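You operate a simulated robot arm through the tools that you are given. There is no shell and no other tool. Be economical: measure what you need, move in short steps, check, and stop when the job is done.

You are at the controls of a simulated robot arm. One attempt, no reset.

## Task
Take the sealed bag out of the sealer and shut the sealer down.
Fine: bag in the black rack, heat off, time dial at 2 s, green bar closed. Set down upright: teal bag.
Where things are to end (x, y in the base frame): teal bag within 0.02 m of [0.93, 0.33].

It is judged by the outcome, as a careful person would: the job done as asked, and still so three seconds after it is handed in. It fails if anything else is knocked over, pushed out of place, dropped, spilled or broken.

## Robot
A 6-joint arm with a two-finger gripper, on a carriage that runs on a rail from [0, 1.984] to [0, -0.356] (x, y) and turns from -203 to 130 degrees about z. Base frame: it is fixed where the carriage stands at the start and does not move with it; the origin is on the floor, on the carriage's upright axis, x ahead of it, y to its left, z up. Lengths are in m, angles in degrees, forces in N, time in s.
Its first joint turns from -166.0 to 166.0 degrees. Places, roughly: boost switch [0.7, -2.1, 0.7]; cold dial [0.7, -2.2, 0.7]; drain plug [0.7, -1.6, 0.2]; green bar [0.9, 0.1, 1]; green latch [0.9, -2.9, 0.7]; heat switch [1.1, 0.2, 1]; hopper slider [0.9, 0.8, 1.1]; pockets of the black rack [0.9, 0.3, 0.8]; red bolt [0.7, -1.4, 0.7]; time dial [1.1, 0, 1]; yellow catch [1, 0.1, 1]; yellow latch [0.9, -2.6, 0.7]. Payload 5 kg.
The tool frame sits at the grasp point between the pads (the TCP): z along the fingers, y along the line on which they close. The tips reach 0.03 m beyond it. The gripper opens to 0.176 m. The gripper's body begins 0.153 m behind the TCP.
Orientation is that of the tool frame in the base frame, as a unit quaternion [w, x, y, z]. With the fingers straight down and closing along the base's y, the tool's x points along the base's -x, its y along +y and its z along -z.

## Interface
- The arm moves only by the tool move_arm. Its argument "commands" is a list of rows, each a list of 7 numbers: the shift along the base's x, y, z in m, then the turn, a rotation vector about the base's x, y, z in rad, then the gripper command, from -1 (fully open) to 1 (shut), values between in proportion. In form: [[dx, dy, dz, rx, ry, rz, claw], ...]. A call has 1 to 8 rows; each row shifts and turns the commanded pose from where the row before left it. A row lasts 0.2 s, in which the tool goes at most 0.05 m and 8.6 degrees; a call with a longer step from one row to the next is refused whole, and so is a gripper value outside its range. A pose out of reach is approached as far as the arm can. The call stops where the force on the tool passes 50 N (or 10 N more than at its start, if that is more) or the arm is blocked; 0.2 s more then pass. The fingers move at their own pace and stop on an object; they squeeze with about 41 N. The grip force told is the motor's: it shows also when the fingers shut on nothing. Time passes only in rows, and 0.2 s behind the last, so rows that do not move let the fingers close. It gives the time, the measured TCP pose, the force on the tool (base axes), the opening and the grip force at its end, in the units of the frame above (readings bear some noise), with the torque about the TCP (base axes, N m) and any sound that the robot's microphone picked up, and new pictures: "views" is both (left out), scene, wrist or none.
- Cameras (640 x 400 px; columns grow to the right, rows downward): "scene" is now at [0.0587, 0.2317, 1.6655]; the picture's right is [0.24, -0.97, 0.00], its down [-0.66, -0.17, -0.73] and it looks along [0.71, 0.18, -0.68] (base axes); focal length 287 px, centre (320, 200). "wrist" rides on the gripper at [0.067, -0.009, -0.183] in the tool frame; the picture's right is [0.14, 0.99, 0.00], its down [-0.92, 0.13, -0.36] and it looks along [-0.36, 0.05, 0.93] (tool axes); focal length 251 px, centre (320, 200).
- move_column(by): slides the trunk up (or, below 0, down) by that many m; the arm and the scene camera ride with it, the base frame stays. It gives what a move gives, with no picture.
- steer(legs): drives the robot by 1 to 6 legs, each [ahead, left, turn to the left] in m, m and degrees, along the robot's own axes; the way and the turn of a leg run together, so that a leg with both is an arc; at most 1.5 m and 180 degrees a leg. The arm and the cameras ride along, it lands a little off, and it stops where it bumps. It keeps to its track: a leg is cut to what the track allows. It gives what a move gives, and a new picture of the scene camera.
- aim_head(pan, tilt): turns the head with the scene camera to pan (to the left, within 120 degrees either way) and tilt (down, from -29 to 69), counted from straight ahead of the robot. It gives what a move gives, and a new picture of the scene camera.
- point_at(camera, pixels): there is no depth. For up to 12 entries [column, row, z] of the newest picture of that camera ("zoom" is the newest enlarged one), the place [x, y] in the base frame at which the ray of that pixel passes the height z, good to about 0.003 m. It takes no simulated time.
- inspect(camera, box): a new picture of the part [left, top, right, bottom] of that camera's present view, enlarged. It takes no simulated time.
- close_job(): hands the job in; it is judged then, once.

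Go step by step. Measure first, check grasps and placings, and put right what went wrong. The budget is 80 turns and 260 pictures, counting those below and the enlarged ones. Unless the task says otherwise, let go and move clear before handing in, and close with one line.

The tools are called after "Emit:" as a command line: name --pt "numbers of a row" for each row, then --argument value for the rest, lists and objects as JSON in quotes. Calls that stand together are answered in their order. move_arm: Moves the arm, as the interface text tells. Its arguments: {"type":"object","properties":{"commands":{"type":"array","items":{"type":"array","items":{"type":"number"}}},"views":{"type":"string","enum":["both","scene","wrist","none"]}},"required":["commands"]} The other tools are called the same way: move_column (by) slides the trunk up or down; steer (legs) drives the base; aim_head (pan, tilt) turns the head that bears the scene camera; point_at (camera, pixels) gives the place at which the rays of pixels pass given heights; inspect (camera, box) takes an enlarged picture of a part of a camera's view; close_job () hands the job in.

At the start:

```text
t: 0.0
tool_pos: [0.7151, -0.0032, 1.2634]
ee_rot: [0.0, 0.0, 1.0, 0.0]
wrist_force: [-0.2, -0.3, -1.6]
torque: [-0.03, -0.03, -0.02]
gripper_width: 0.1758
grasp_force: 0.0
trunk travel left (down, up): [-0.225, 0.125]
robot x, y, heading: [0.0006, -0.0013, -0.1]
head pan, tilt: [14.1, 42.9]
```

scene: 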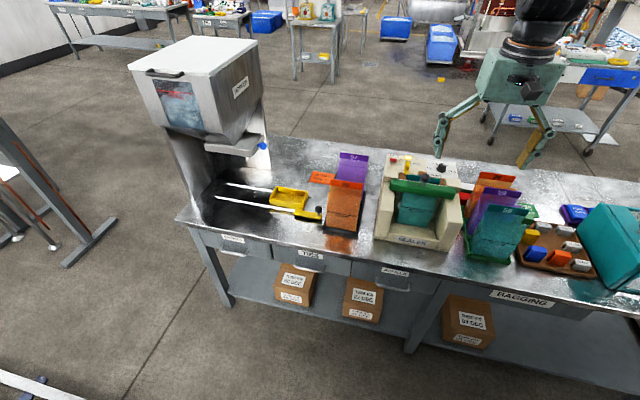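
wrist: 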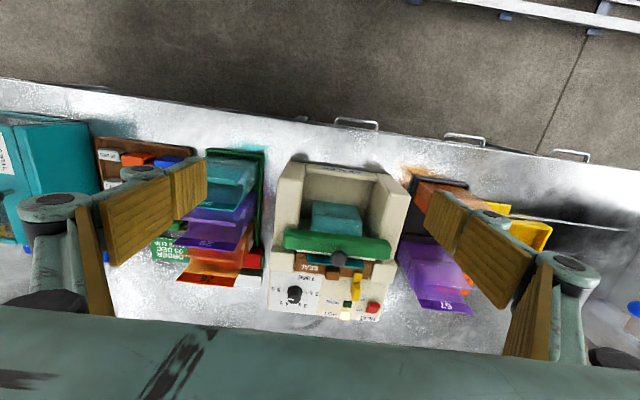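

The scene shows the sealer around pixels (380-460, 155-250) with a teal bag under the green bar, and the black rack at (345, 205) holding orange and purple bags. I'll zoom in on both cameras.

Emit:
inspect --camera "scene" --box '[300, 130, 480, 260]'

Emit:
inspect --camera "wrist" --box '[250, 150, 410, 330]'

Emit:
inspect --camera "wrist" --box '[380, 160, 560, 330]'

```text
3.08 times, centred on (390, 195) of scene
```

zoom: 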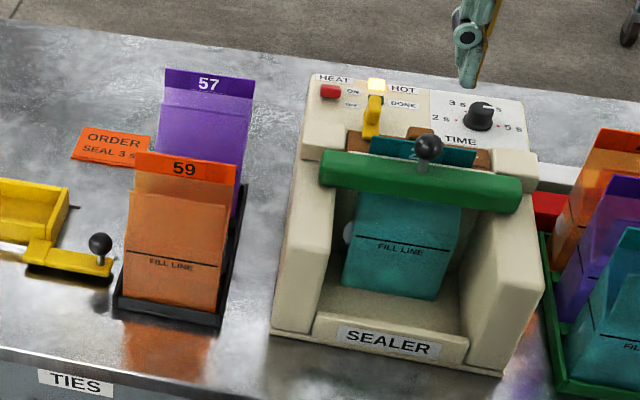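

```text
2.22 times, centred on (330, 240) of wrist
```

zoom: 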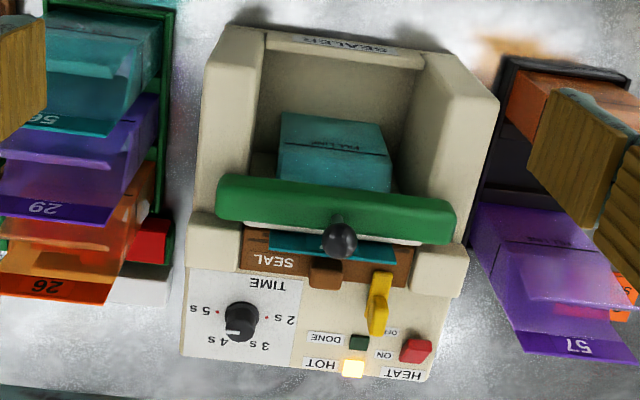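

```text
2.35 times, centred on (470, 245) of wrist
```

zoom: 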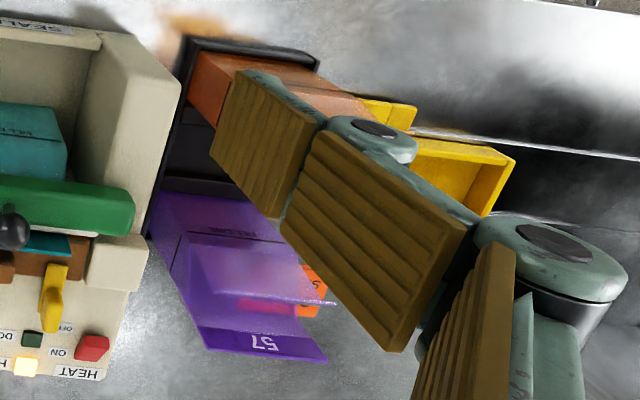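

The bar is clamped over the bag, HOT is lit, heat is on, and the dial is near 4 s. The rack's middle pocket, between orange 59 and purple 57, is empty. I'll triangulate the key points with both cameras.

Emit:
point_at --camera "scene" --pixels '[[425.7, 177, 1.0], [425.7, 177, 1.1], [391.6, 184.6, 1.0], [455, 193.4, 1.0], [393.2, 159.9, 1.0], [408, 162.5, 1.0], [442, 166.4, 1.0], [442, 166.4, 0.95], [393.2, 159.9, 0.95], [391.6, 184.6, 1.05], [455, 193.4, 1.05], [408, 162.5, 1.05]]'

Emit:
point_at --camera "wrist" --pixels '[[339, 258, 1.0], [339, 258, 1.1], [285, 237.7, 1.0], [391, 251, 1.0], [372.8, 307.6, 1.0], [356.1, 291.8, 1.0], [294.9, 291.8, 1.0], [294.9, 291.8, 0.95], [372.8, 307.6, 0.95], [285, 237.7, 1.05], [391, 251, 1.05], [356.1, 291.8, 1.05]]'

```text
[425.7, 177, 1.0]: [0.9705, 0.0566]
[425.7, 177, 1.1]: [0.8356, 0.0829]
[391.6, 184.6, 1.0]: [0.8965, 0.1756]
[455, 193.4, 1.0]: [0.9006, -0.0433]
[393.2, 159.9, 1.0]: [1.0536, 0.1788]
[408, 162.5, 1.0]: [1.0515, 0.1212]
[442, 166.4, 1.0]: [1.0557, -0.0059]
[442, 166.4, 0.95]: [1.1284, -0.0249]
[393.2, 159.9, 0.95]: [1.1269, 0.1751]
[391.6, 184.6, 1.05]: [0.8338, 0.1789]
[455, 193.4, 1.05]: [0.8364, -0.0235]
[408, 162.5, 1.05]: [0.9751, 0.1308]
```

```text
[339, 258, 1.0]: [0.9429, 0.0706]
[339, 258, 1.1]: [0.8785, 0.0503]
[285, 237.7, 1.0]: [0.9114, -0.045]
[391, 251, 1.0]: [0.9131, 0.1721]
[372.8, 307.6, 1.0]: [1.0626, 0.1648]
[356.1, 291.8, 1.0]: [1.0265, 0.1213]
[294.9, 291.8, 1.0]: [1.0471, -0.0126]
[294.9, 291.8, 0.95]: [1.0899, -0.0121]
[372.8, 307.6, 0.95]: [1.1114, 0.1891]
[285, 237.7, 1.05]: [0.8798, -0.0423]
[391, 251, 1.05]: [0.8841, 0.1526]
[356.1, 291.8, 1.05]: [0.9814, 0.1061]
```

Triangulated: bar centre is about (0.925, 0.065, 0.98), knob (0.918, 0.064, 1.04), catch (0.99, 0.12, 1.04), and heat switch (1.08, 0.177, 0.98). I'll tilt the tool forward for an oblique close view of the front.

Emit:
move_arm --pt "-0.03 0.01 -0.02 0 -0.14 0 -1" --pt "-0.03 0.01 -0.02 0 -0.14 0 -1" --pt "-0.03 0.01 -0.02 0 -0.14 0 -1" --pt "-0.03 0.01 -0.02 0 -0.14 0 -1" --pt "-0.02 0.01 -0.02 0 -0.14 0 -1" --pt "0 0.01 -0.02 0 0 0 -1" --views "both"

Emit:
inspect --camera "wrist" --box '[200, 80, 440, 230]'

```text
t: 1.4
tool_pos: [0.6327, 0.0713, 1.1701]
ee_rot: [0.318, -0.005, 0.948, 0.016]
wrist_force: [0.5, 0.7, 0.1]
torque: [0.01, 0.11, -0.01]
gripper_width: 0.1756
grasp_force: 0.0
out of reach, approached as far as the arm can: row 4, 5, 6
trunk travel left (down, up): [-0.225, 0.125]
robot x, y, heading: [0.0051, 0.0012, -0.2]
head pan, tilt: [14.1, 42.9]
```

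scene: 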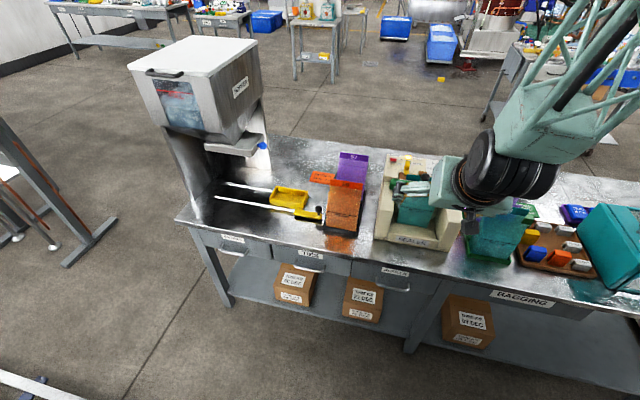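
wrist: 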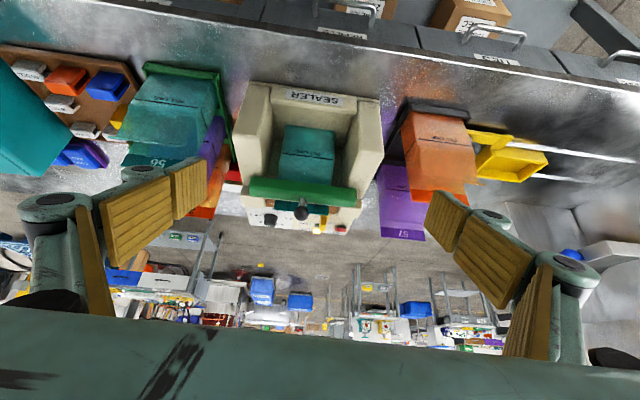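

```text
2.67 times, centred on (320, 155) of wrist
```

zoom: 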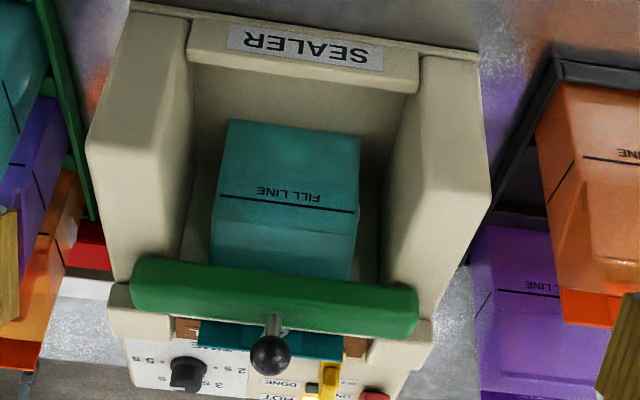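

The bag hangs with its flap clamped under the bar. I'll go upright again, further forward, to see the yellow catch, switch and dial from above.

Emit:
move_arm --pt "0.03 0 0.04 0 0.14 0 -1" --pt "0.04 0 0.03 0 0.14 0 -1" --pt "0.04 0 0.02 0 0.14 0 -1" --pt "0.04 0 0 0 0.14 0 -1" --pt "0.04 0 0 0 0.09 0 -1" --pt "0.03 0 0 0 0 0 -1" --views "wrist"

Emit:
inspect --camera "wrist" --box '[230, 130, 430, 280]'

```text
t: 2.8
tool_pos: [0.8461, 0.0699, 1.2514]
ee_rot: [0.001, 0.001, 1.0, 0.017]
wrist_force: [0.8, -0.2, -0.8]
torque: [0.01, 0.16, 0.01]
gripper_width: 0.1759
grasp_force: 0.0
out of reach, approached as far as the arm can: row 1
trunk travel left (down, up): [-0.225, 0.125]
robot x, y, heading: [0.0002, 0.002, 0.0]
head pan, tilt: [14.1, 42.9]
```

wrist: 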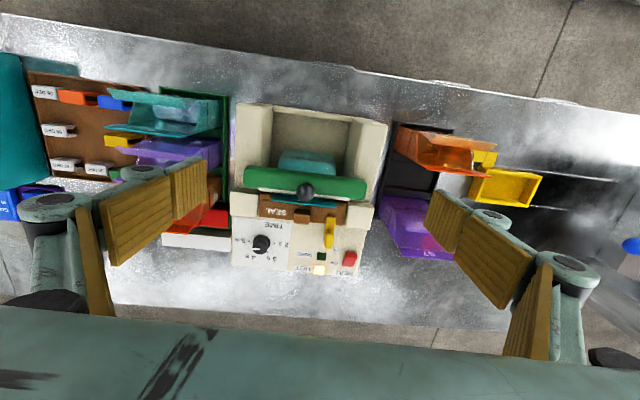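

```text
2.67 times, centred on (330, 205) of wrist
```

zoom: 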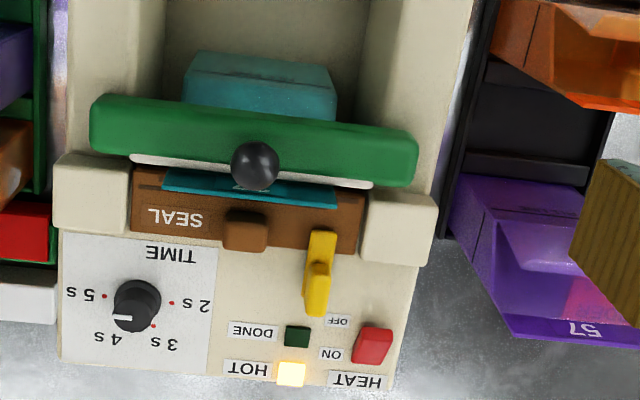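

From above: the dial points near 4 s, HOT is lit, DONE is dark, and the catch lies beside the bed. The bar's direction of motion isn't clear yet, so I'll take a tighter zoom.

Emit:
inspect --camera "wrist" --box '[245, 155, 375, 236]'

Emit:
inspect --camera "scene" --box '[375, 145, 465, 205]'

```text
4.92 times, centred on (310, 196) of wrist
```

zoom: 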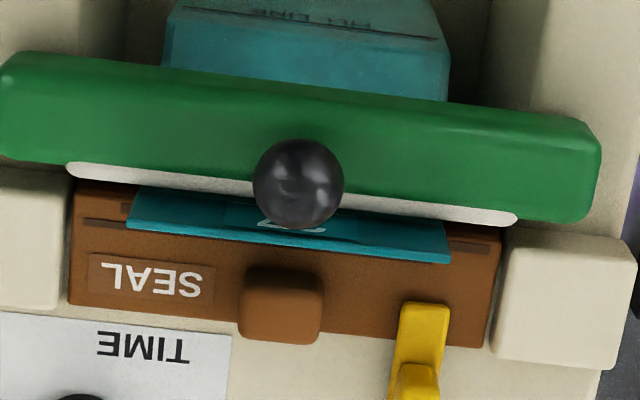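

```text
6.67 times, centred on (420, 175) of scene
```

zoom: 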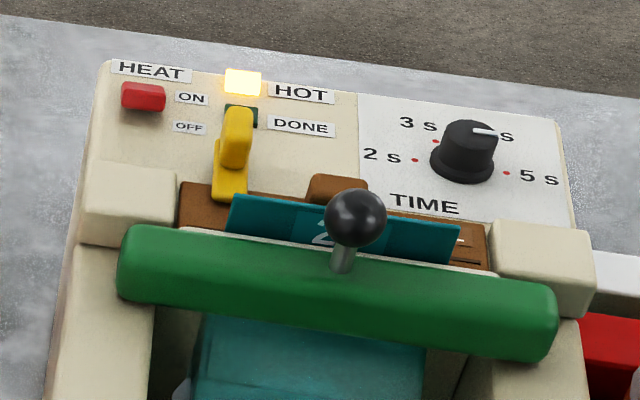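

I need heights, so I'll triangulate a dozen feature points from both views.

Emit:
point_at --camera "wrist" --pixels '[[336.4, 208.8, 1.0], [270.4, 201.7, 1.0], [344.6, 225.5, 1.0], [302.3, 213.3, 1.0], [325.5, 231.2, 1.0], [332, 218, 1.0], [360.4, 214.3, 1.0], [363.9, 189.9, 1.0], [305.5, 190.9, 1.0], [345.9, 258.6, 1.0], [258.8, 241.5, 1.0], [270.4, 241.3, 1.0]]'

Emit:
point_at --camera "scene" --pixels '[[406.8, 174.3, 1.0], [441, 178.9, 1.0], [399.3, 172.4, 1.0], [422.7, 172.7, 1.0], [407.6, 162.3, 1.0], [406.5, 174.7, 1.0], [392.3, 173.5, 1.0], [393, 183, 1.0], [425.2, 176.8, 1.0], [393.5, 159, 1.0], [443.7, 165.3, 1.0], [434.2, 169, 1.0]]'

```text
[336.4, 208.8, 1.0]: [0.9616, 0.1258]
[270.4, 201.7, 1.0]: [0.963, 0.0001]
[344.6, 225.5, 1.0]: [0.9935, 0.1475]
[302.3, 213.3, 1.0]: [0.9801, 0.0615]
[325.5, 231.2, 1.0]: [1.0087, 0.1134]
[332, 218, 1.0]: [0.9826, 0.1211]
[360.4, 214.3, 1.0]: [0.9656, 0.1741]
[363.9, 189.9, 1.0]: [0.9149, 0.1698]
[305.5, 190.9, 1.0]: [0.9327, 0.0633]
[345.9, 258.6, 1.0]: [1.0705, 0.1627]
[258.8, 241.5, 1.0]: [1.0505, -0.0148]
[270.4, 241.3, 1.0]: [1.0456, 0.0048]
```

```text
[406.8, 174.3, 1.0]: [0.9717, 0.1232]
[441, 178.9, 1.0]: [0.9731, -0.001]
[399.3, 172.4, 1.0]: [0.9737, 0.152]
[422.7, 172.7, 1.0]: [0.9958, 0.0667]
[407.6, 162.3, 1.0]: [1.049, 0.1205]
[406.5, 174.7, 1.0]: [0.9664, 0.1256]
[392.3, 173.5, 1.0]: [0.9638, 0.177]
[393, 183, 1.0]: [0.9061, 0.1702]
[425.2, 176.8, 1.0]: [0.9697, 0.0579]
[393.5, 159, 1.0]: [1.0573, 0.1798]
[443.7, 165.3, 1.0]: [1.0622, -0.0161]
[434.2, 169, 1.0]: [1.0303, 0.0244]
```

Results: bar top is about (0.918, z 0.99), closed against the blocks. The knob is at (0.92, 0.062, 1.036), flap edge x 0.957 z 1.01, catch post top (0.987, 0.117, 1.042), heat switch (1.08, 0.177, 0.985), and dial (1.045, -0.016, 1.01). I'll shift the carriage left so these are more in front, then approach the switch.

Emit:
steer --legs '[[0, 0.13, 0]]'

Emit:
move_arm --pt "0.03 0 0 0 -0.14 0 -0.4" --pt "0.03 0 0 0 -0.14 0 -0.2" --pt "0.03 0 -0.02 0 -0.14 0 0" --pt "0.03 0 -0.03 0 -0.14 0 0.2" --pt "0.02 -0.01 -0.03 0 -0.04 0 0.4" --pt "0.02 -0.01 -0.02 0 0 0 0.5" --views "wrist"

Emit:
inspect --camera "wrist" --box '[220, 90, 440, 230]'

```text
t: 4.1
tool_pos: [0.8447, 0.2015, 1.2519]
ee_rot: [0.002, 0.001, 1.0, 0.017]
wrist_force: [-1.3, 0.8, -0.4]
torque: [-0.04, 0.0, -0.01]
gripper_width: 0.176
grasp_force: 0.2
trunk travel left (down, up): [-0.225, 0.125]
robot x, y, heading: [-0.0007, 0.1301, 0.1]
head pan, tilt: [14.1, 42.9]
```

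scene: 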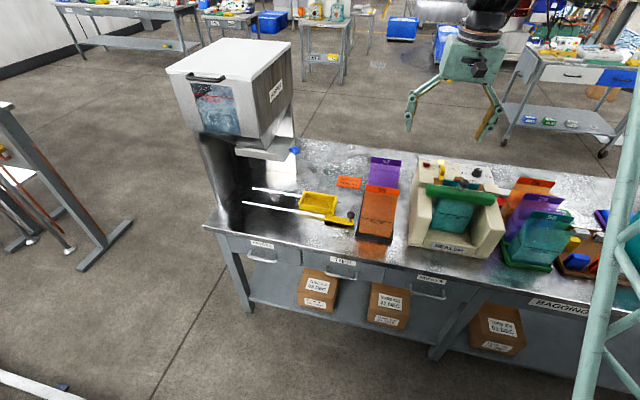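

```text
t: 5.5
tool_pos: [1.0068, 0.1801, 1.1507]
ee_rot: [0.297, -0.005, 0.955, 0.018]
wrist_force: [0.2, -0.5, 0.6]
torque: [0.02, -0.02, -0.02]
gripper_width: 0.0437
grasp_force: 0.0
trunk travel left (down, up): [-0.225, 0.125]
robot x, y, heading: [-0.0021, 0.1323, 0.3]
head pan, tilt: [14.1, 42.9]
```

wrist: 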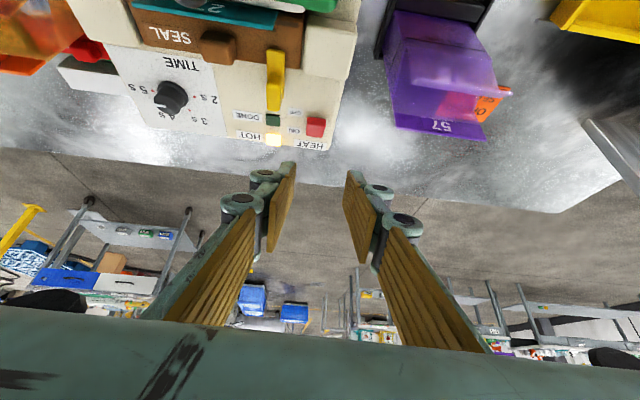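

```text
2.86 times, centred on (330, 160) of wrist
```

zoom: 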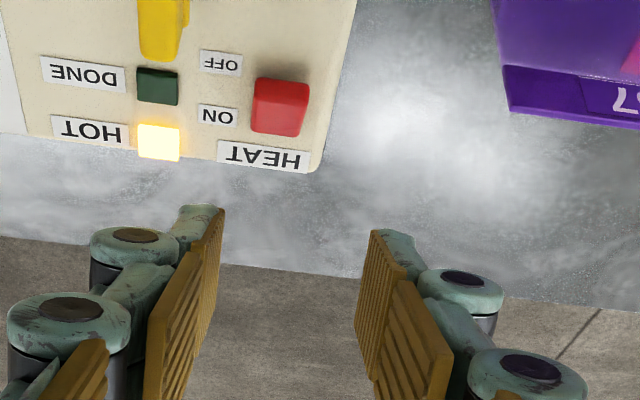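

The red switch sits beside ON, and OFF is on the robot's side of it. I'll measure it in this zoom.

Emit:
point_at --camera "zoom" --pixels '[[281, 105, 0.985], [253, 105, 0.985], [308, 105, 0.985], [281, 78, 0.985], [281, 135, 0.985], [221, 62, 0.975], [218, 115, 0.975], [320, 170, 0.975], [281, 105, 0.995]]'

Emit:
inspect --camera "scene" --box '[400, 140, 480, 193]'

```text
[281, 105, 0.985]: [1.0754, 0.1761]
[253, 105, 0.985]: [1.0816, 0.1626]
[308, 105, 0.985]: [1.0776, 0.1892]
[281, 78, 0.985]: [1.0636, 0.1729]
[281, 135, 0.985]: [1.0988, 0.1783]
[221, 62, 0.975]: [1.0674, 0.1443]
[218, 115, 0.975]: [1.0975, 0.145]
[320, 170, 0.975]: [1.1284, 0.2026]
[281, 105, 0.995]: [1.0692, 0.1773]
```

```text
7.55 times, centred on (440, 166) of scene
```

zoom: 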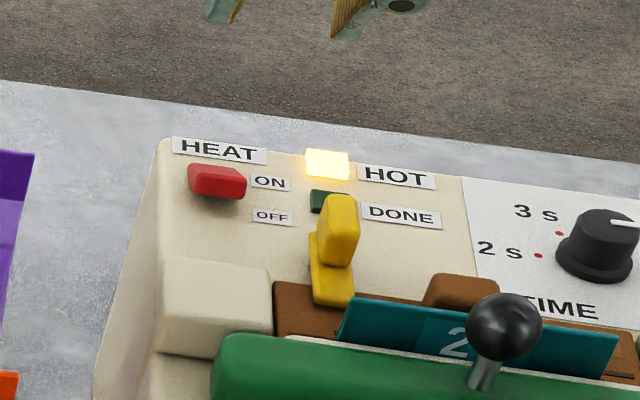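

The switch looks like a rocker with its front (OFF) side raised. I'll close the fingers and hover just above the OFF side.

Emit:
move_arm --pt "0.02 -0.002 -0.03 0 0 0 1" --pt "0.02 -0.002 -0.03 0 0 0 1" --pt "0.015 -0.001 -0.03 0 0 0 1" --pt "0.002 0 -0.01 0 0 0 1" --views "wrist"

Emit:
inspect --camera "wrist" --box '[250, 90, 410, 190]'

Emit:
inspect --camera "scene" --box '[400, 130, 480, 183]'

```text
t: 6.5
tool_pos: [1.0628, 0.1756, 1.0519]
ee_rot: [0.298, -0.005, 0.955, 0.017]
wrist_force: [0.5, 0.7, 0.1]
torque: [0.0, 0.0, 0.01]
gripper_width: 0.0
grasp_force: 40.8
trunk travel left (down, up): [-0.225, 0.125]
robot x, y, heading: [0.0031, 0.1294, -0.0]
head pan, tilt: [14.1, 42.9]
```

wrist: 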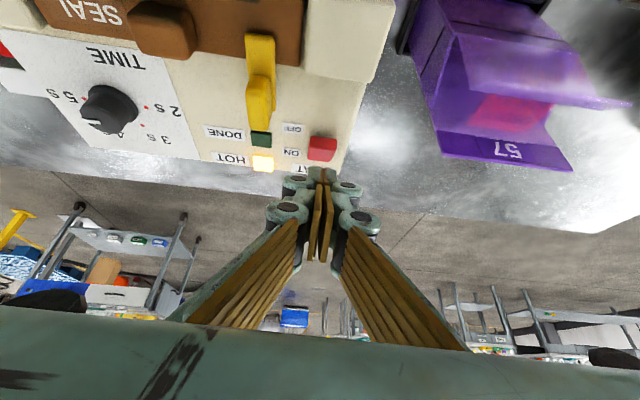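

```text
4.00 times, centred on (330, 140) of wrist
```

zoom: 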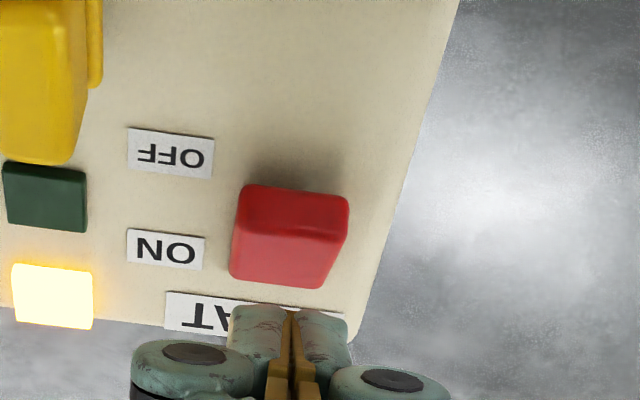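

```text
7.55 times, centred on (440, 156) of scene
```

zoom: 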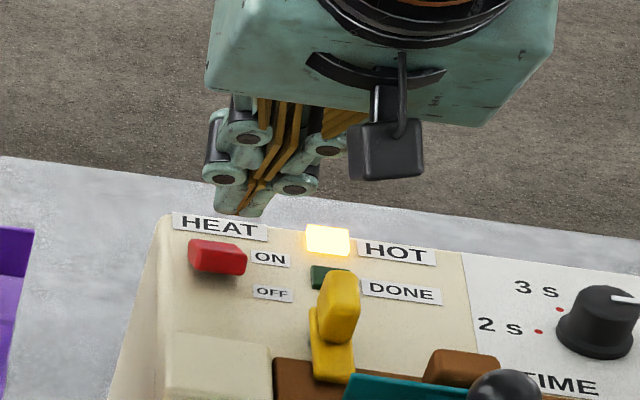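

The shadow under the front edge confirms a rocker with its OFF side raised. I'll check the edge coordinates before pressing.

Emit:
point_at --camera "wrist" --pixels '[[322, 138, 0.985], [322, 150, 0.985], [315, 170, 0.975], [291, 129, 0.975], [289, 153, 0.975], [320, 168, 1.02], [265, 87, 1.04], [265, 128, 0.98]]'

```text
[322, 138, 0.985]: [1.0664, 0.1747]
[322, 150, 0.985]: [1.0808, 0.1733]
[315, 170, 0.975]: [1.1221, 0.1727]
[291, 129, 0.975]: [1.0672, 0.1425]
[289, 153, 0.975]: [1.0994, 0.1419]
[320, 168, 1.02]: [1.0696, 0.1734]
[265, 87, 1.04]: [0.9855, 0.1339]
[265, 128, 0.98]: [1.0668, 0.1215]
```

The rocker's front edge is at x 1.066 and the fingertip corner is near 1.067. I'll press down there in small steps.

Emit:
move_arm --pt "0.004 -0.001 -0.012 0 0 0 1" --pt "0 0 -0.01 0 0 0 1" --pt "0 0 -0.007 0 0 0 1" --pt "0 0 -0.006 0 0 0 1" --pt "0 0 -0.006 0 0 0 1" --views "wrist"

Emit:
inspect --camera "scene" --box '[400, 130, 480, 183]'

```text
t: 7.8
tool_pos: [1.0712, 0.1753, 1.0204]
ee_rot: [0.304, -0.005, 0.953, 0.017]
wrist_force: [8.3, -0.5, 14.1]
torque: [-0.04, -0.36, 0.0]
gripper_width: 0.0059
grasp_force: 44.8
trunk travel left (down, up): [-0.225, 0.125]
robot x, y, heading: [-0.0032, 0.1302, -0.2]
head pan, tilt: [14.1, 42.9]
stopped in row 5: the force on the tool passed its limit at 54 N (the readings are from after the stop); the commanded pose is now the measured one
```

wrist: 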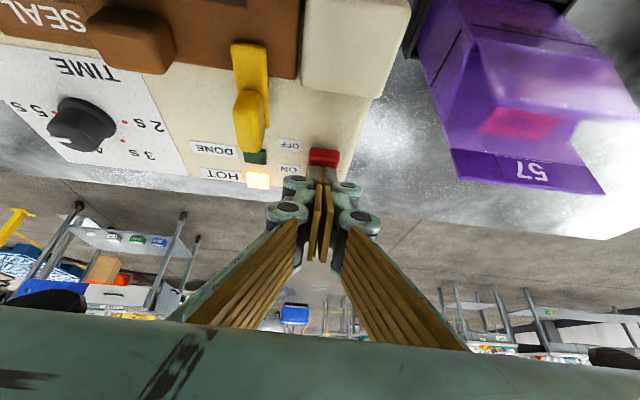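

```text
7.55 times, centred on (440, 156) of scene
```

zoom: 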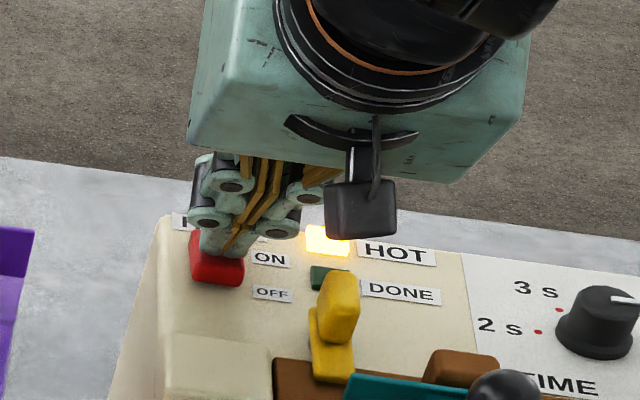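

The tips landed on the rear half; the red front part is still visible ahead of them in both views. I'll lift, come 16 mm toward the robot, and press again.

Emit:
move_arm --pt "0 0 0.015 0 0 0 1" --pt "-0.016 -0.001 0.008 0 0 0 1" --pt "0 0 -0.012 0 0 0 1" --pt "0 0 -0.008 0 0 0 1" --pt "0 0 -0.005 0 0 0 1" --pt "0 0 -0.005 0 0 0 1" --pt "0 0 -0.005 0 0 0 1" --views "wrist"

Emit:
inspect --camera "scene" --box '[400, 130, 480, 183]'

```text
t: 9.3
tool_pos: [1.0533, 0.1742, 1.0181]
ee_rot: [0.305, -0.004, 0.952, 0.017]
wrist_force: [-32.2, -2.0, 27.0]
torque: [-0.11, 0.62, -0.11]
gripper_width: 0.0063
grasp_force: 44.6
trunk travel left (down, up): [-0.225, 0.125]
robot x, y, heading: [0.0021, 0.1296, -0.2]
head pan, tilt: [14.1, 42.9]
stopped in row 7: the force on the tool passed its limit at 55 N (the readings are from after the stop); the commanded pose is now the measured one
```

wrist: 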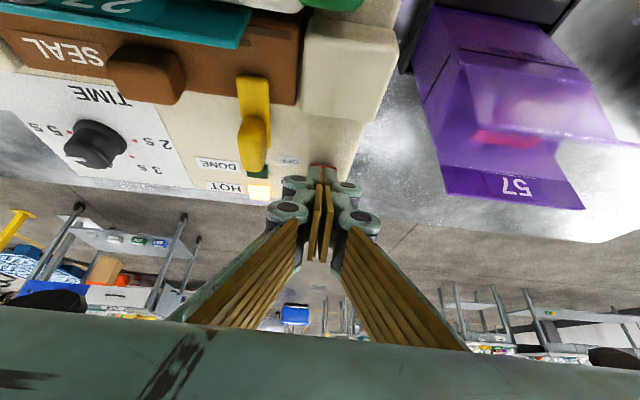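

```text
7.55 times, centred on (440, 156) of scene
```

zoom: 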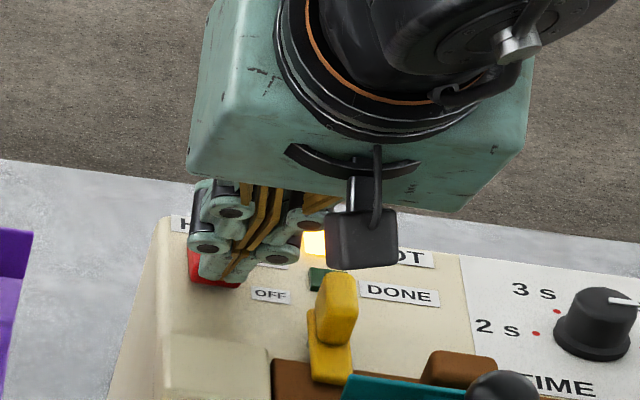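

Still ON, with a backward reaction on the tips. I'll lift and look more closely at the switch's shape before trying again.

Emit:
move_arm --pt "-0.02 0 0.03 0 0 0 1" --pt "-0.05 0 0.01 0 0 0 1" --pt "-0.04 0 0 0 0 0 1" --views "wrist"

Emit:
inspect --camera "wrist" --box '[280, 60, 376, 120]'

Emit:
inspect --camera "scene" --box '[412, 145, 452, 170]'

```text
refused: row 2 steps farther than a row can; nothing moved
```

```text
6.67 times, centred on (328, 90) of wrist
```

zoom: 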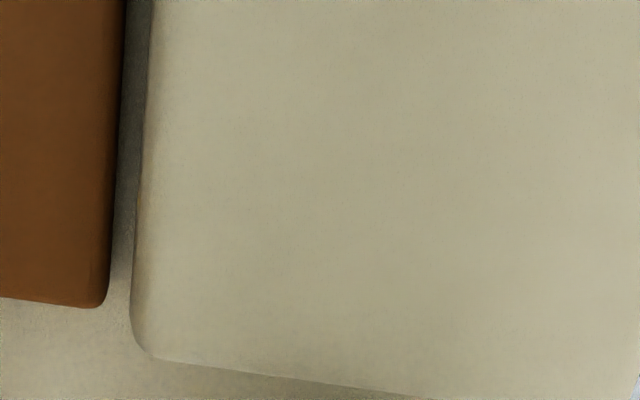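

```text
16.00 times, centred on (432, 158) of scene
```

zoom: 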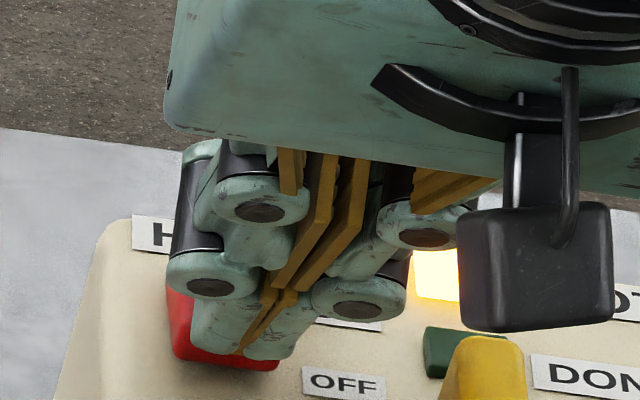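

Emit:
move_arm --pt "-0.02 0 0.03 0 0 0 1" --pt "-0.04 0 0.01 0 0 0 1" --pt "-0.04 0 0 0 0 0 1" --views "wrist"

Emit:
inspect --camera "wrist" --box '[280, 110, 376, 170]'

Emit:
inspect --camera "scene" --box '[412, 145, 452, 170]'

```text
t: 10.1
tool_pos: [0.9603, 0.1923, 1.0414]
ee_rot: [0.281, -0.077, 0.956, 0.026]
wrist_force: [2.7, -0.7, -0.2]
torque: [0.05, 0.36, 0.09]
gripper_width: 0.0003
grasp_force: 45.6
out of reach, approached as far as the arm can: row 2
trunk travel left (down, up): [-0.225, 0.125]
robot x, y, heading: [-0.0003, 0.1336, 0.0]
head pan, tilt: [14.1, 42.9]
```

wrist: 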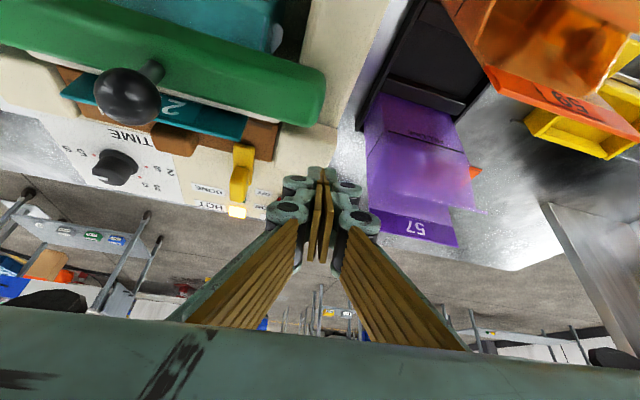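

```text
6.67 times, centred on (328, 140) of wrist
```

zoom: 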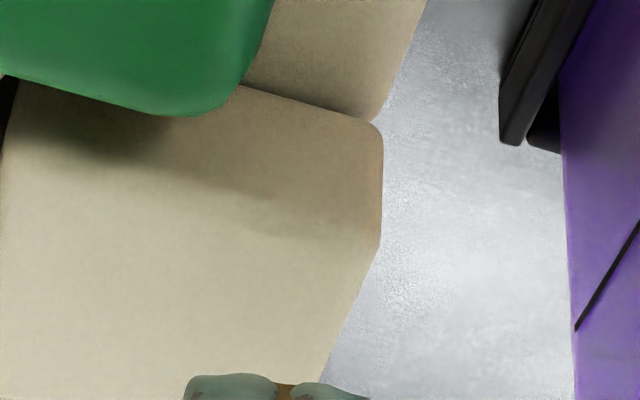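

```text
16.00 times, centred on (432, 158) of scene
```

zoom: 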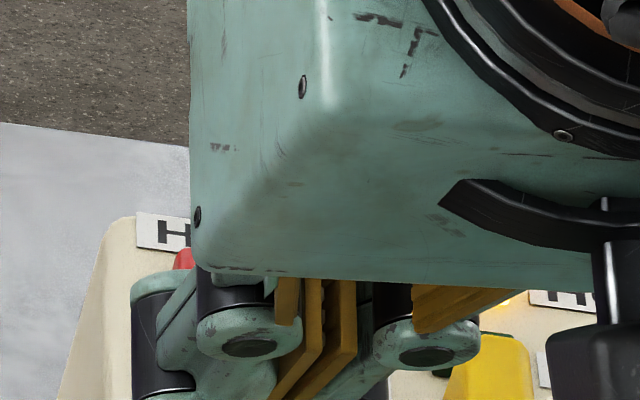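

The retract hit a reach limit and twisted the wrist a little. I'll rise straight up to recover and then look.

Emit:
move_arm --pt "0 0 0.04 0 0 0 1" --pt "0 0 0.04 0 0 0 1" --pt "0.02 0 0.03 0 0 0 1" --pt "0.02 0 0 0 0 0 1" --views "wrist"

Emit:
inspect --camera "wrist" --box '[280, 90, 376, 150]'

Emit:
inspect --camera "scene" --box '[408, 145, 456, 175]'

```text
t: 11.1
tool_pos: [0.9964, 0.1968, 1.1256]
ee_rot: [0.314, 0.022, 0.948, 0.049]
wrist_force: [-0.8, -0.4, -1.6]
torque: [0.09, -0.1, -0.02]
gripper_width: 0.0002
grasp_force: 45.3
out of reach, approached as far as the arm can: row 2, 3, 4
trunk travel left (down, up): [-0.225, 0.125]
robot x, y, heading: [0.0006, 0.1299, -0.2]
head pan, tilt: [14.1, 42.9]
```

wrist: 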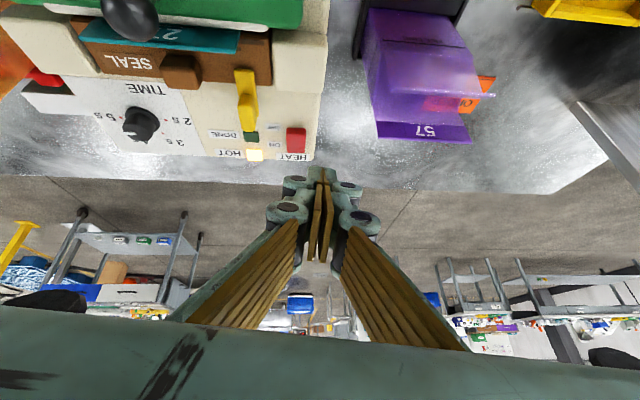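

```text
6.67 times, centred on (328, 120) of wrist
```

zoom: 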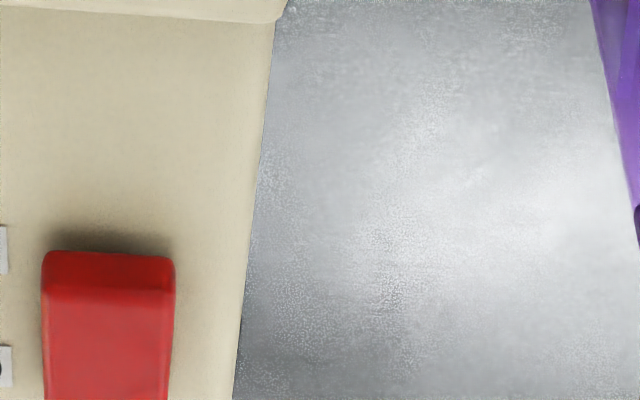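

```text
13.33 times, centred on (432, 160) of scene
```

zoom: 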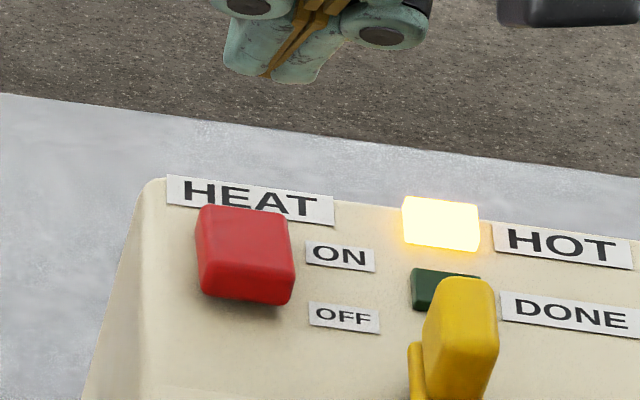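

The switch now shows its top facing the camera with the front edge down, so it is OFF; HOT is still glowing. Next I'll set the tool upright near the catch at (0.987, 0.117).

Emit:
move_arm --pt "0 -0.01 0.02 0 0.14 0 0.3" --pt "0 -0.01 0.02 0 0.14 0 0.3" --pt "0 -0.01 0.02 0 0.14 0 0.3" --pt "0 -0.01 0 0 0.14 0 0.3" --pt "0 -0.01 0 0 0.06 0 0.3" --views "wrist"

Emit:
inspect --camera "scene" --box '[402, 140, 498, 200]'

```text
t: 12.3
tool_pos: [0.9907, 0.1394, 1.1791]
ee_rot: [-0.004, 0.001, 1.0, 0.017]
wrist_force: [0.4, -0.5, -0.3]
torque: [0.02, 0.1, -0.01]
gripper_width: 0.0616
grasp_force: 0.1
trunk travel left (down, up): [-0.225, 0.125]
robot x, y, heading: [-0.0023, 0.1306, 0.1]
head pan, tilt: [14.1, 42.9]
```

wrist: 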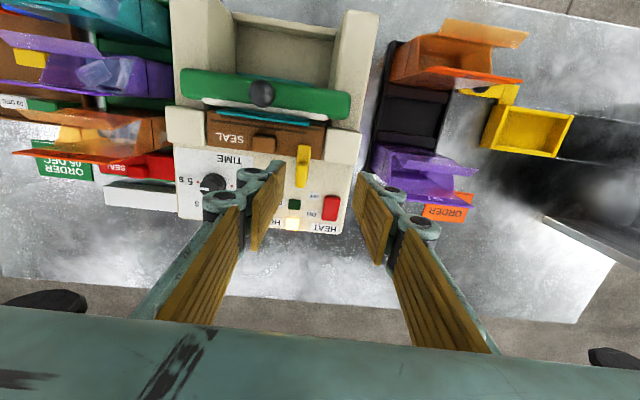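

```text
6.67 times, centred on (450, 170) of scene
```

zoom: 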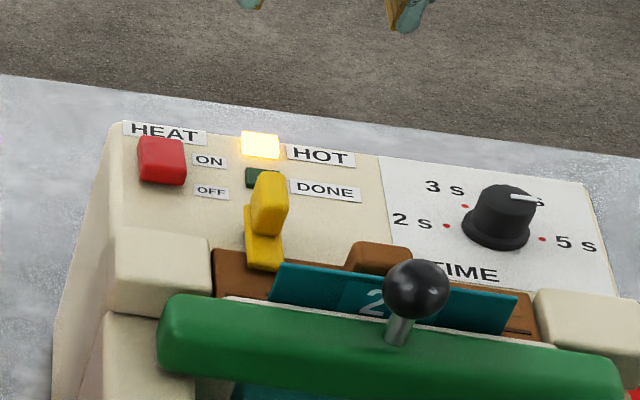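

Upright pose holds at x 0.99, with the fingers straddling the catch from above. I'll zoom to see how the catch works.

Emit:
inspect --camera "wrist" --box '[250, 90, 370, 165]'

Emit:
inspect --camera "wrist" --box '[170, 130, 350, 245]'

Emit:
inspect --camera "scene" --box '[415, 155, 485, 200]'

```text
5.33 times, centred on (310, 128) of wrist
```

zoom: 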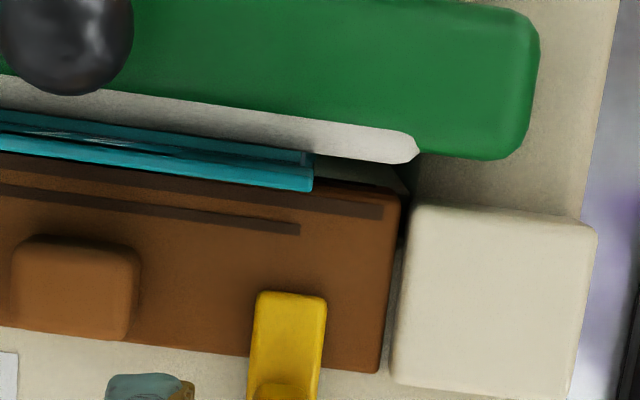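

```text
3.48 times, centred on (260, 188) of wrist
```

zoom: 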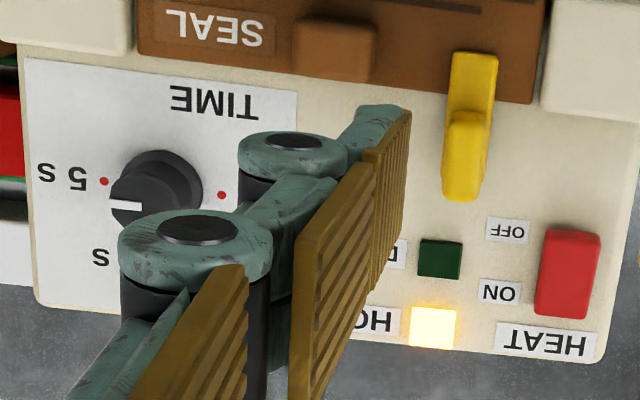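

```text
8.89 times, centred on (450, 178) of scene
```

zoom: 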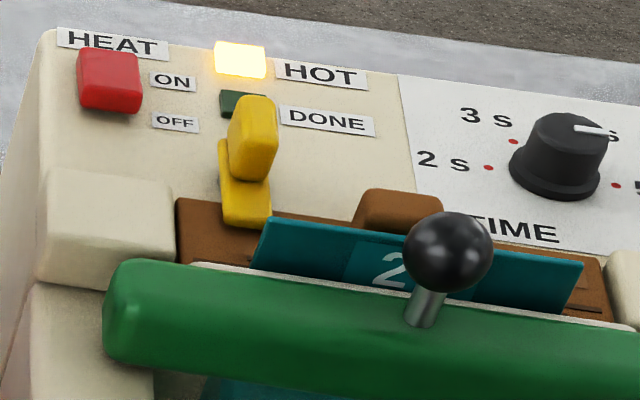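

The white strip on the bar's rear face clamps the flap against the brown jaw, so the bar should open toward the robot or upward. I'll move over the knob (0.92, 0.062) to take hold of it.

Emit:
move_arm --pt "-0.03 -0.025 -0.02 0 0 0 0.3" --pt "-0.03 -0.025 -0.02 0 0 0 0.3" --pt "-0.011 -0.027 -0.02 0 0 0 0.3" --pt "0 0 0 0 0 0 0.3" --views "both"

Emit:
inspect --camera "wrist" --box '[240, 80, 400, 180]'

```text
t: 13.3
tool_pos: [0.9205, 0.0628, 1.1178]
ee_rot: [-0.003, 0.001, 1.0, 0.018]
wrist_force: [-0.3, -0.3, -0.4]
torque: [0.09, 0.07, 0.04]
gripper_width: 0.0617
grasp_force: 0.0
trunk travel left (down, up): [-0.225, 0.125]
robot x, y, heading: [-0.001, 0.1317, 0.2]
head pan, tilt: [14.1, 42.9]
```

scene: 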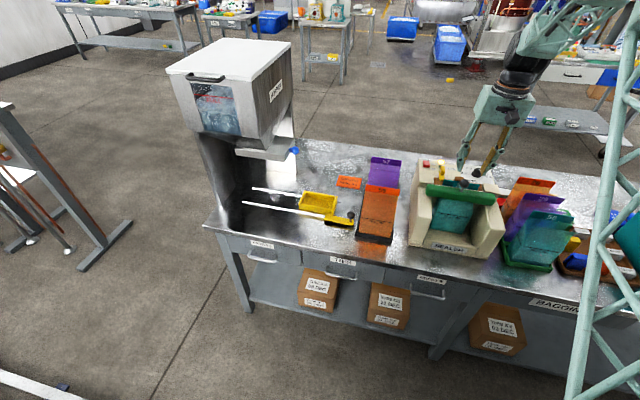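
wrist: 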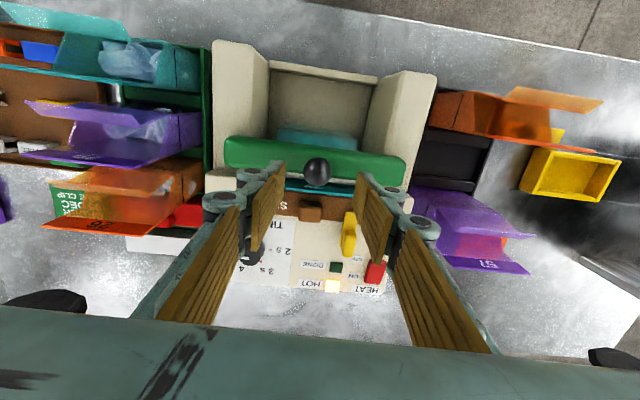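

```text
4.00 times, centred on (320, 130) of wrist
```

zoom: 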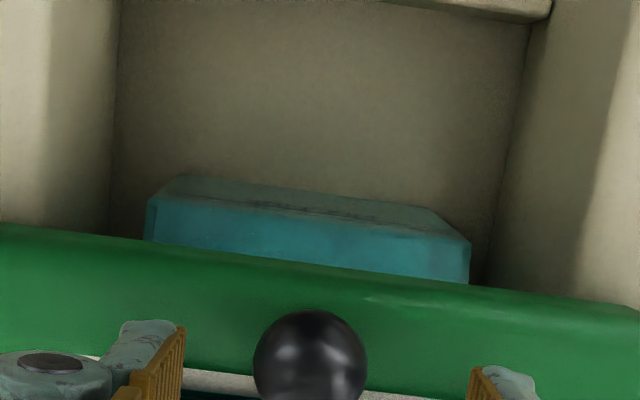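

Emit:
point_at --camera "wrist" --pixels '[[317, 171, 1.036], [325, 136, 0.9], [345, 142, 0.9], [290, 131, 0.9]]'

Emit:
move_arm --pt "0 0 -0.04 0 0 0 0.3" --pt "0 0 -0.042 0 0 0 0.3" --pt "0 0 0 0 0 0 0.3" --views "wrist"

Emit:
inspect --camera "scene" --box '[410, 140, 506, 200]'

```text
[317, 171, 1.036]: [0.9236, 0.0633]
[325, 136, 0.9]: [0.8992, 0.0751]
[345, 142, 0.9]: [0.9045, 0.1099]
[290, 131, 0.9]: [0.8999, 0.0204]
```

```text
t: 14.1
tool_pos: [0.9196, 0.062, 1.0364]
ee_rot: [-0.002, 0.001, 1.0, 0.017]
wrist_force: [0.2, 0.2, -0.8]
torque: [-0.01, 0.14, -0.02]
gripper_width: 0.0615
grasp_force: 0.1
trunk travel left (down, up): [-0.225, 0.125]
robot x, y, heading: [0.0023, 0.1307, 0.0]
head pan, tilt: [14.1, 42.9]
```

wrist: 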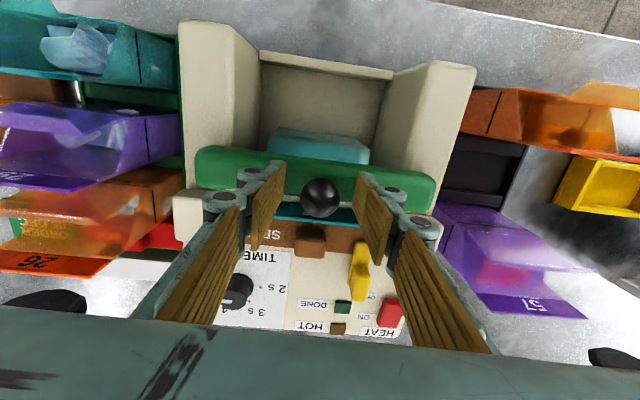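

```text
6.67 times, centred on (458, 170) of scene
```

zoom: 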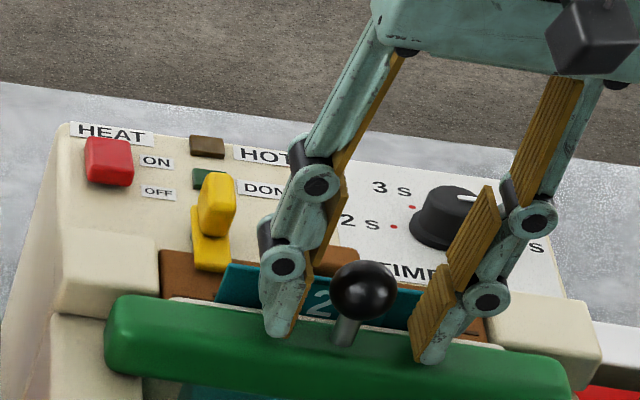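

HOT has gone out and the fingers straddle the knob. I'll close on it and test with small moves toward the robot.

Emit:
move_arm --pt "0 0 0 0 0 0 1" --pt "0 0 0 0 0 0 1" --pt "-0.004 0 0 0 0 0 1" --pt "-0.004 0 0 0 0 0 1" --pt "-0.004 0 0 0 0 0 1" --views "wrist"

Emit:
inspect --camera "scene" --box '[410, 140, 506, 200]'

```text
t: 15.3
tool_pos: [0.9072, 0.0646, 1.038]
ee_rot: [-0.004, 0.001, 1.0, 0.017]
wrist_force: [0.5, 9.8, 0.0]
torque: [0.05, -0.29, 0.04]
gripper_width: 0.03
grasp_force: 45.0
trunk travel left (down, up): [-0.225, 0.125]
robot x, y, heading: [0.0004, 0.1299, -0.1]
head pan, tilt: [14.1, 42.9]
```

wrist: 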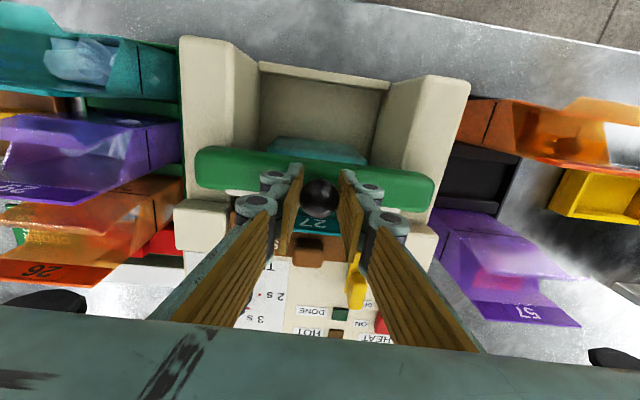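

```text
6.67 times, centred on (458, 170) of scene
```

zoom: 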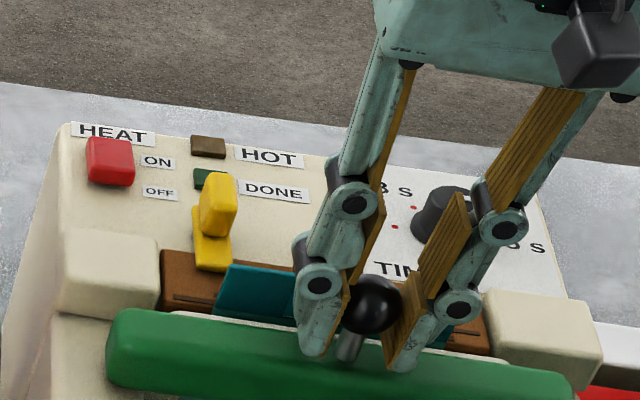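

The knob moved 12 mm toward the robot with almost no force, so the bar moves that way. I'll keep pulling gently.

Emit:
move_arm --pt "-0.008 0.001 0 0 0 0 1" --pt "-0.008 0 0 0 0 0 1" --pt "-0.008 0 0 0 0 0 1" --pt "-0.008 0 0 0 0 0 1" --views "wrist"

Emit:
inspect --camera "scene" --box '[410, 145, 506, 205]'

```text
t: 16.3
tool_pos: [0.8763, 0.0637, 1.0372]
ee_rot: [-0.004, 0.001, 1.0, 0.017]
wrist_force: [-0.2, 4.6, -2.5]
torque: [0.02, -0.14, 0.05]
gripper_width: 0.0297
grasp_force: 45.1
trunk travel left (down, up): [-0.225, 0.125]
robot x, y, heading: [0.0008, 0.1295, -0.1]
head pan, tilt: [14.1, 42.9]
```

wrist: 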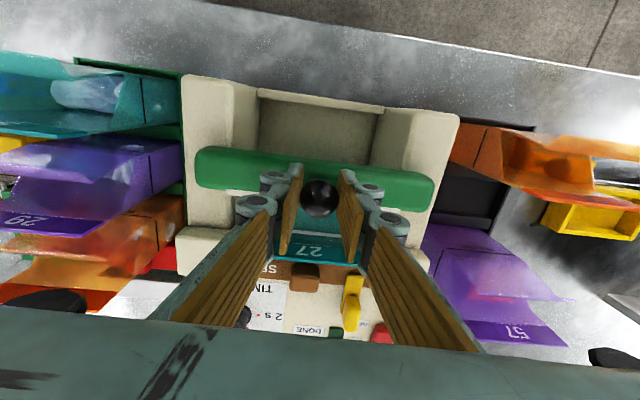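

```text
6.67 times, centred on (458, 175) of scene
```

zoom: 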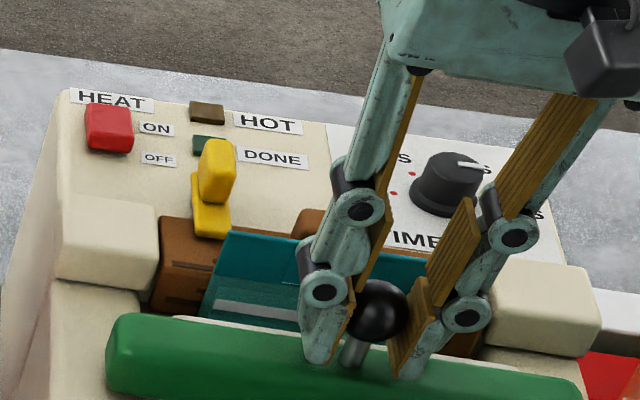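

The bar slides toward the robot; label 27 and a silver seal line on the bag are now exposed. I'll keep pulling to its stop.

Emit:
move_arm --pt "-0.01 0 0 0 0 0 1" --pt "-0.01 0 0 0 0 0 1" --pt "-0.01 0 0 0 0 0 1" --pt "-0.01 0 0 0 0 0 1" --pt "-0.01 0 0 0 0 0 1" --views "wrist"

Emit:
inspect --camera "scene" --box '[400, 145, 520, 220]'

```text
t: 17.5
tool_pos: [0.8249, 0.0636, 1.0369]
ee_rot: [-0.003, 0.001, 1.0, 0.017]
wrist_force: [-2.3, 3.6, -0.9]
torque: [0.03, 0.16, 0.03]
gripper_width: 0.03
grasp_force: 44.3
trunk travel left (down, up): [-0.225, 0.125]
robot x, y, heading: [0.0002, 0.1298, -0.0]
head pan, tilt: [14.1, 42.9]
```

wrist: 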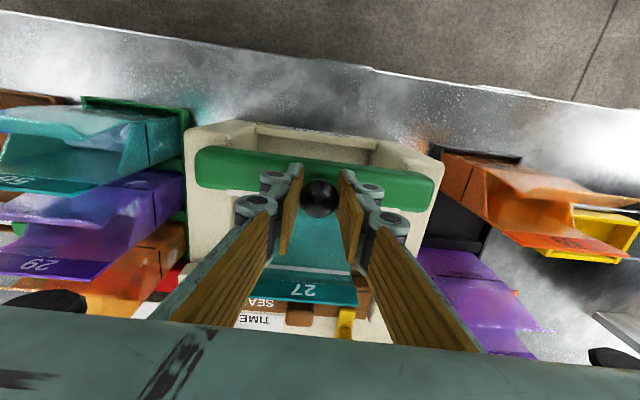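

```text
5.33 times, centred on (460, 182) of scene
```

zoom: 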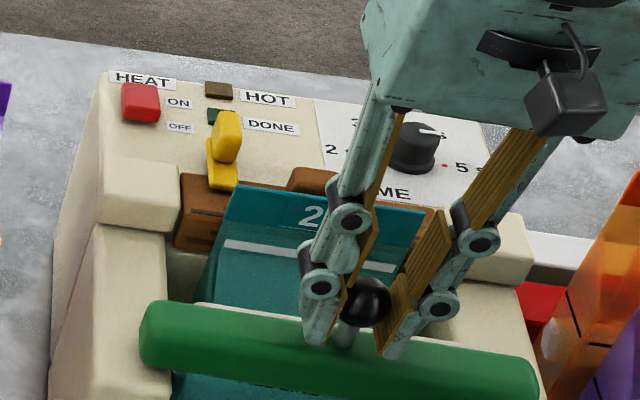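

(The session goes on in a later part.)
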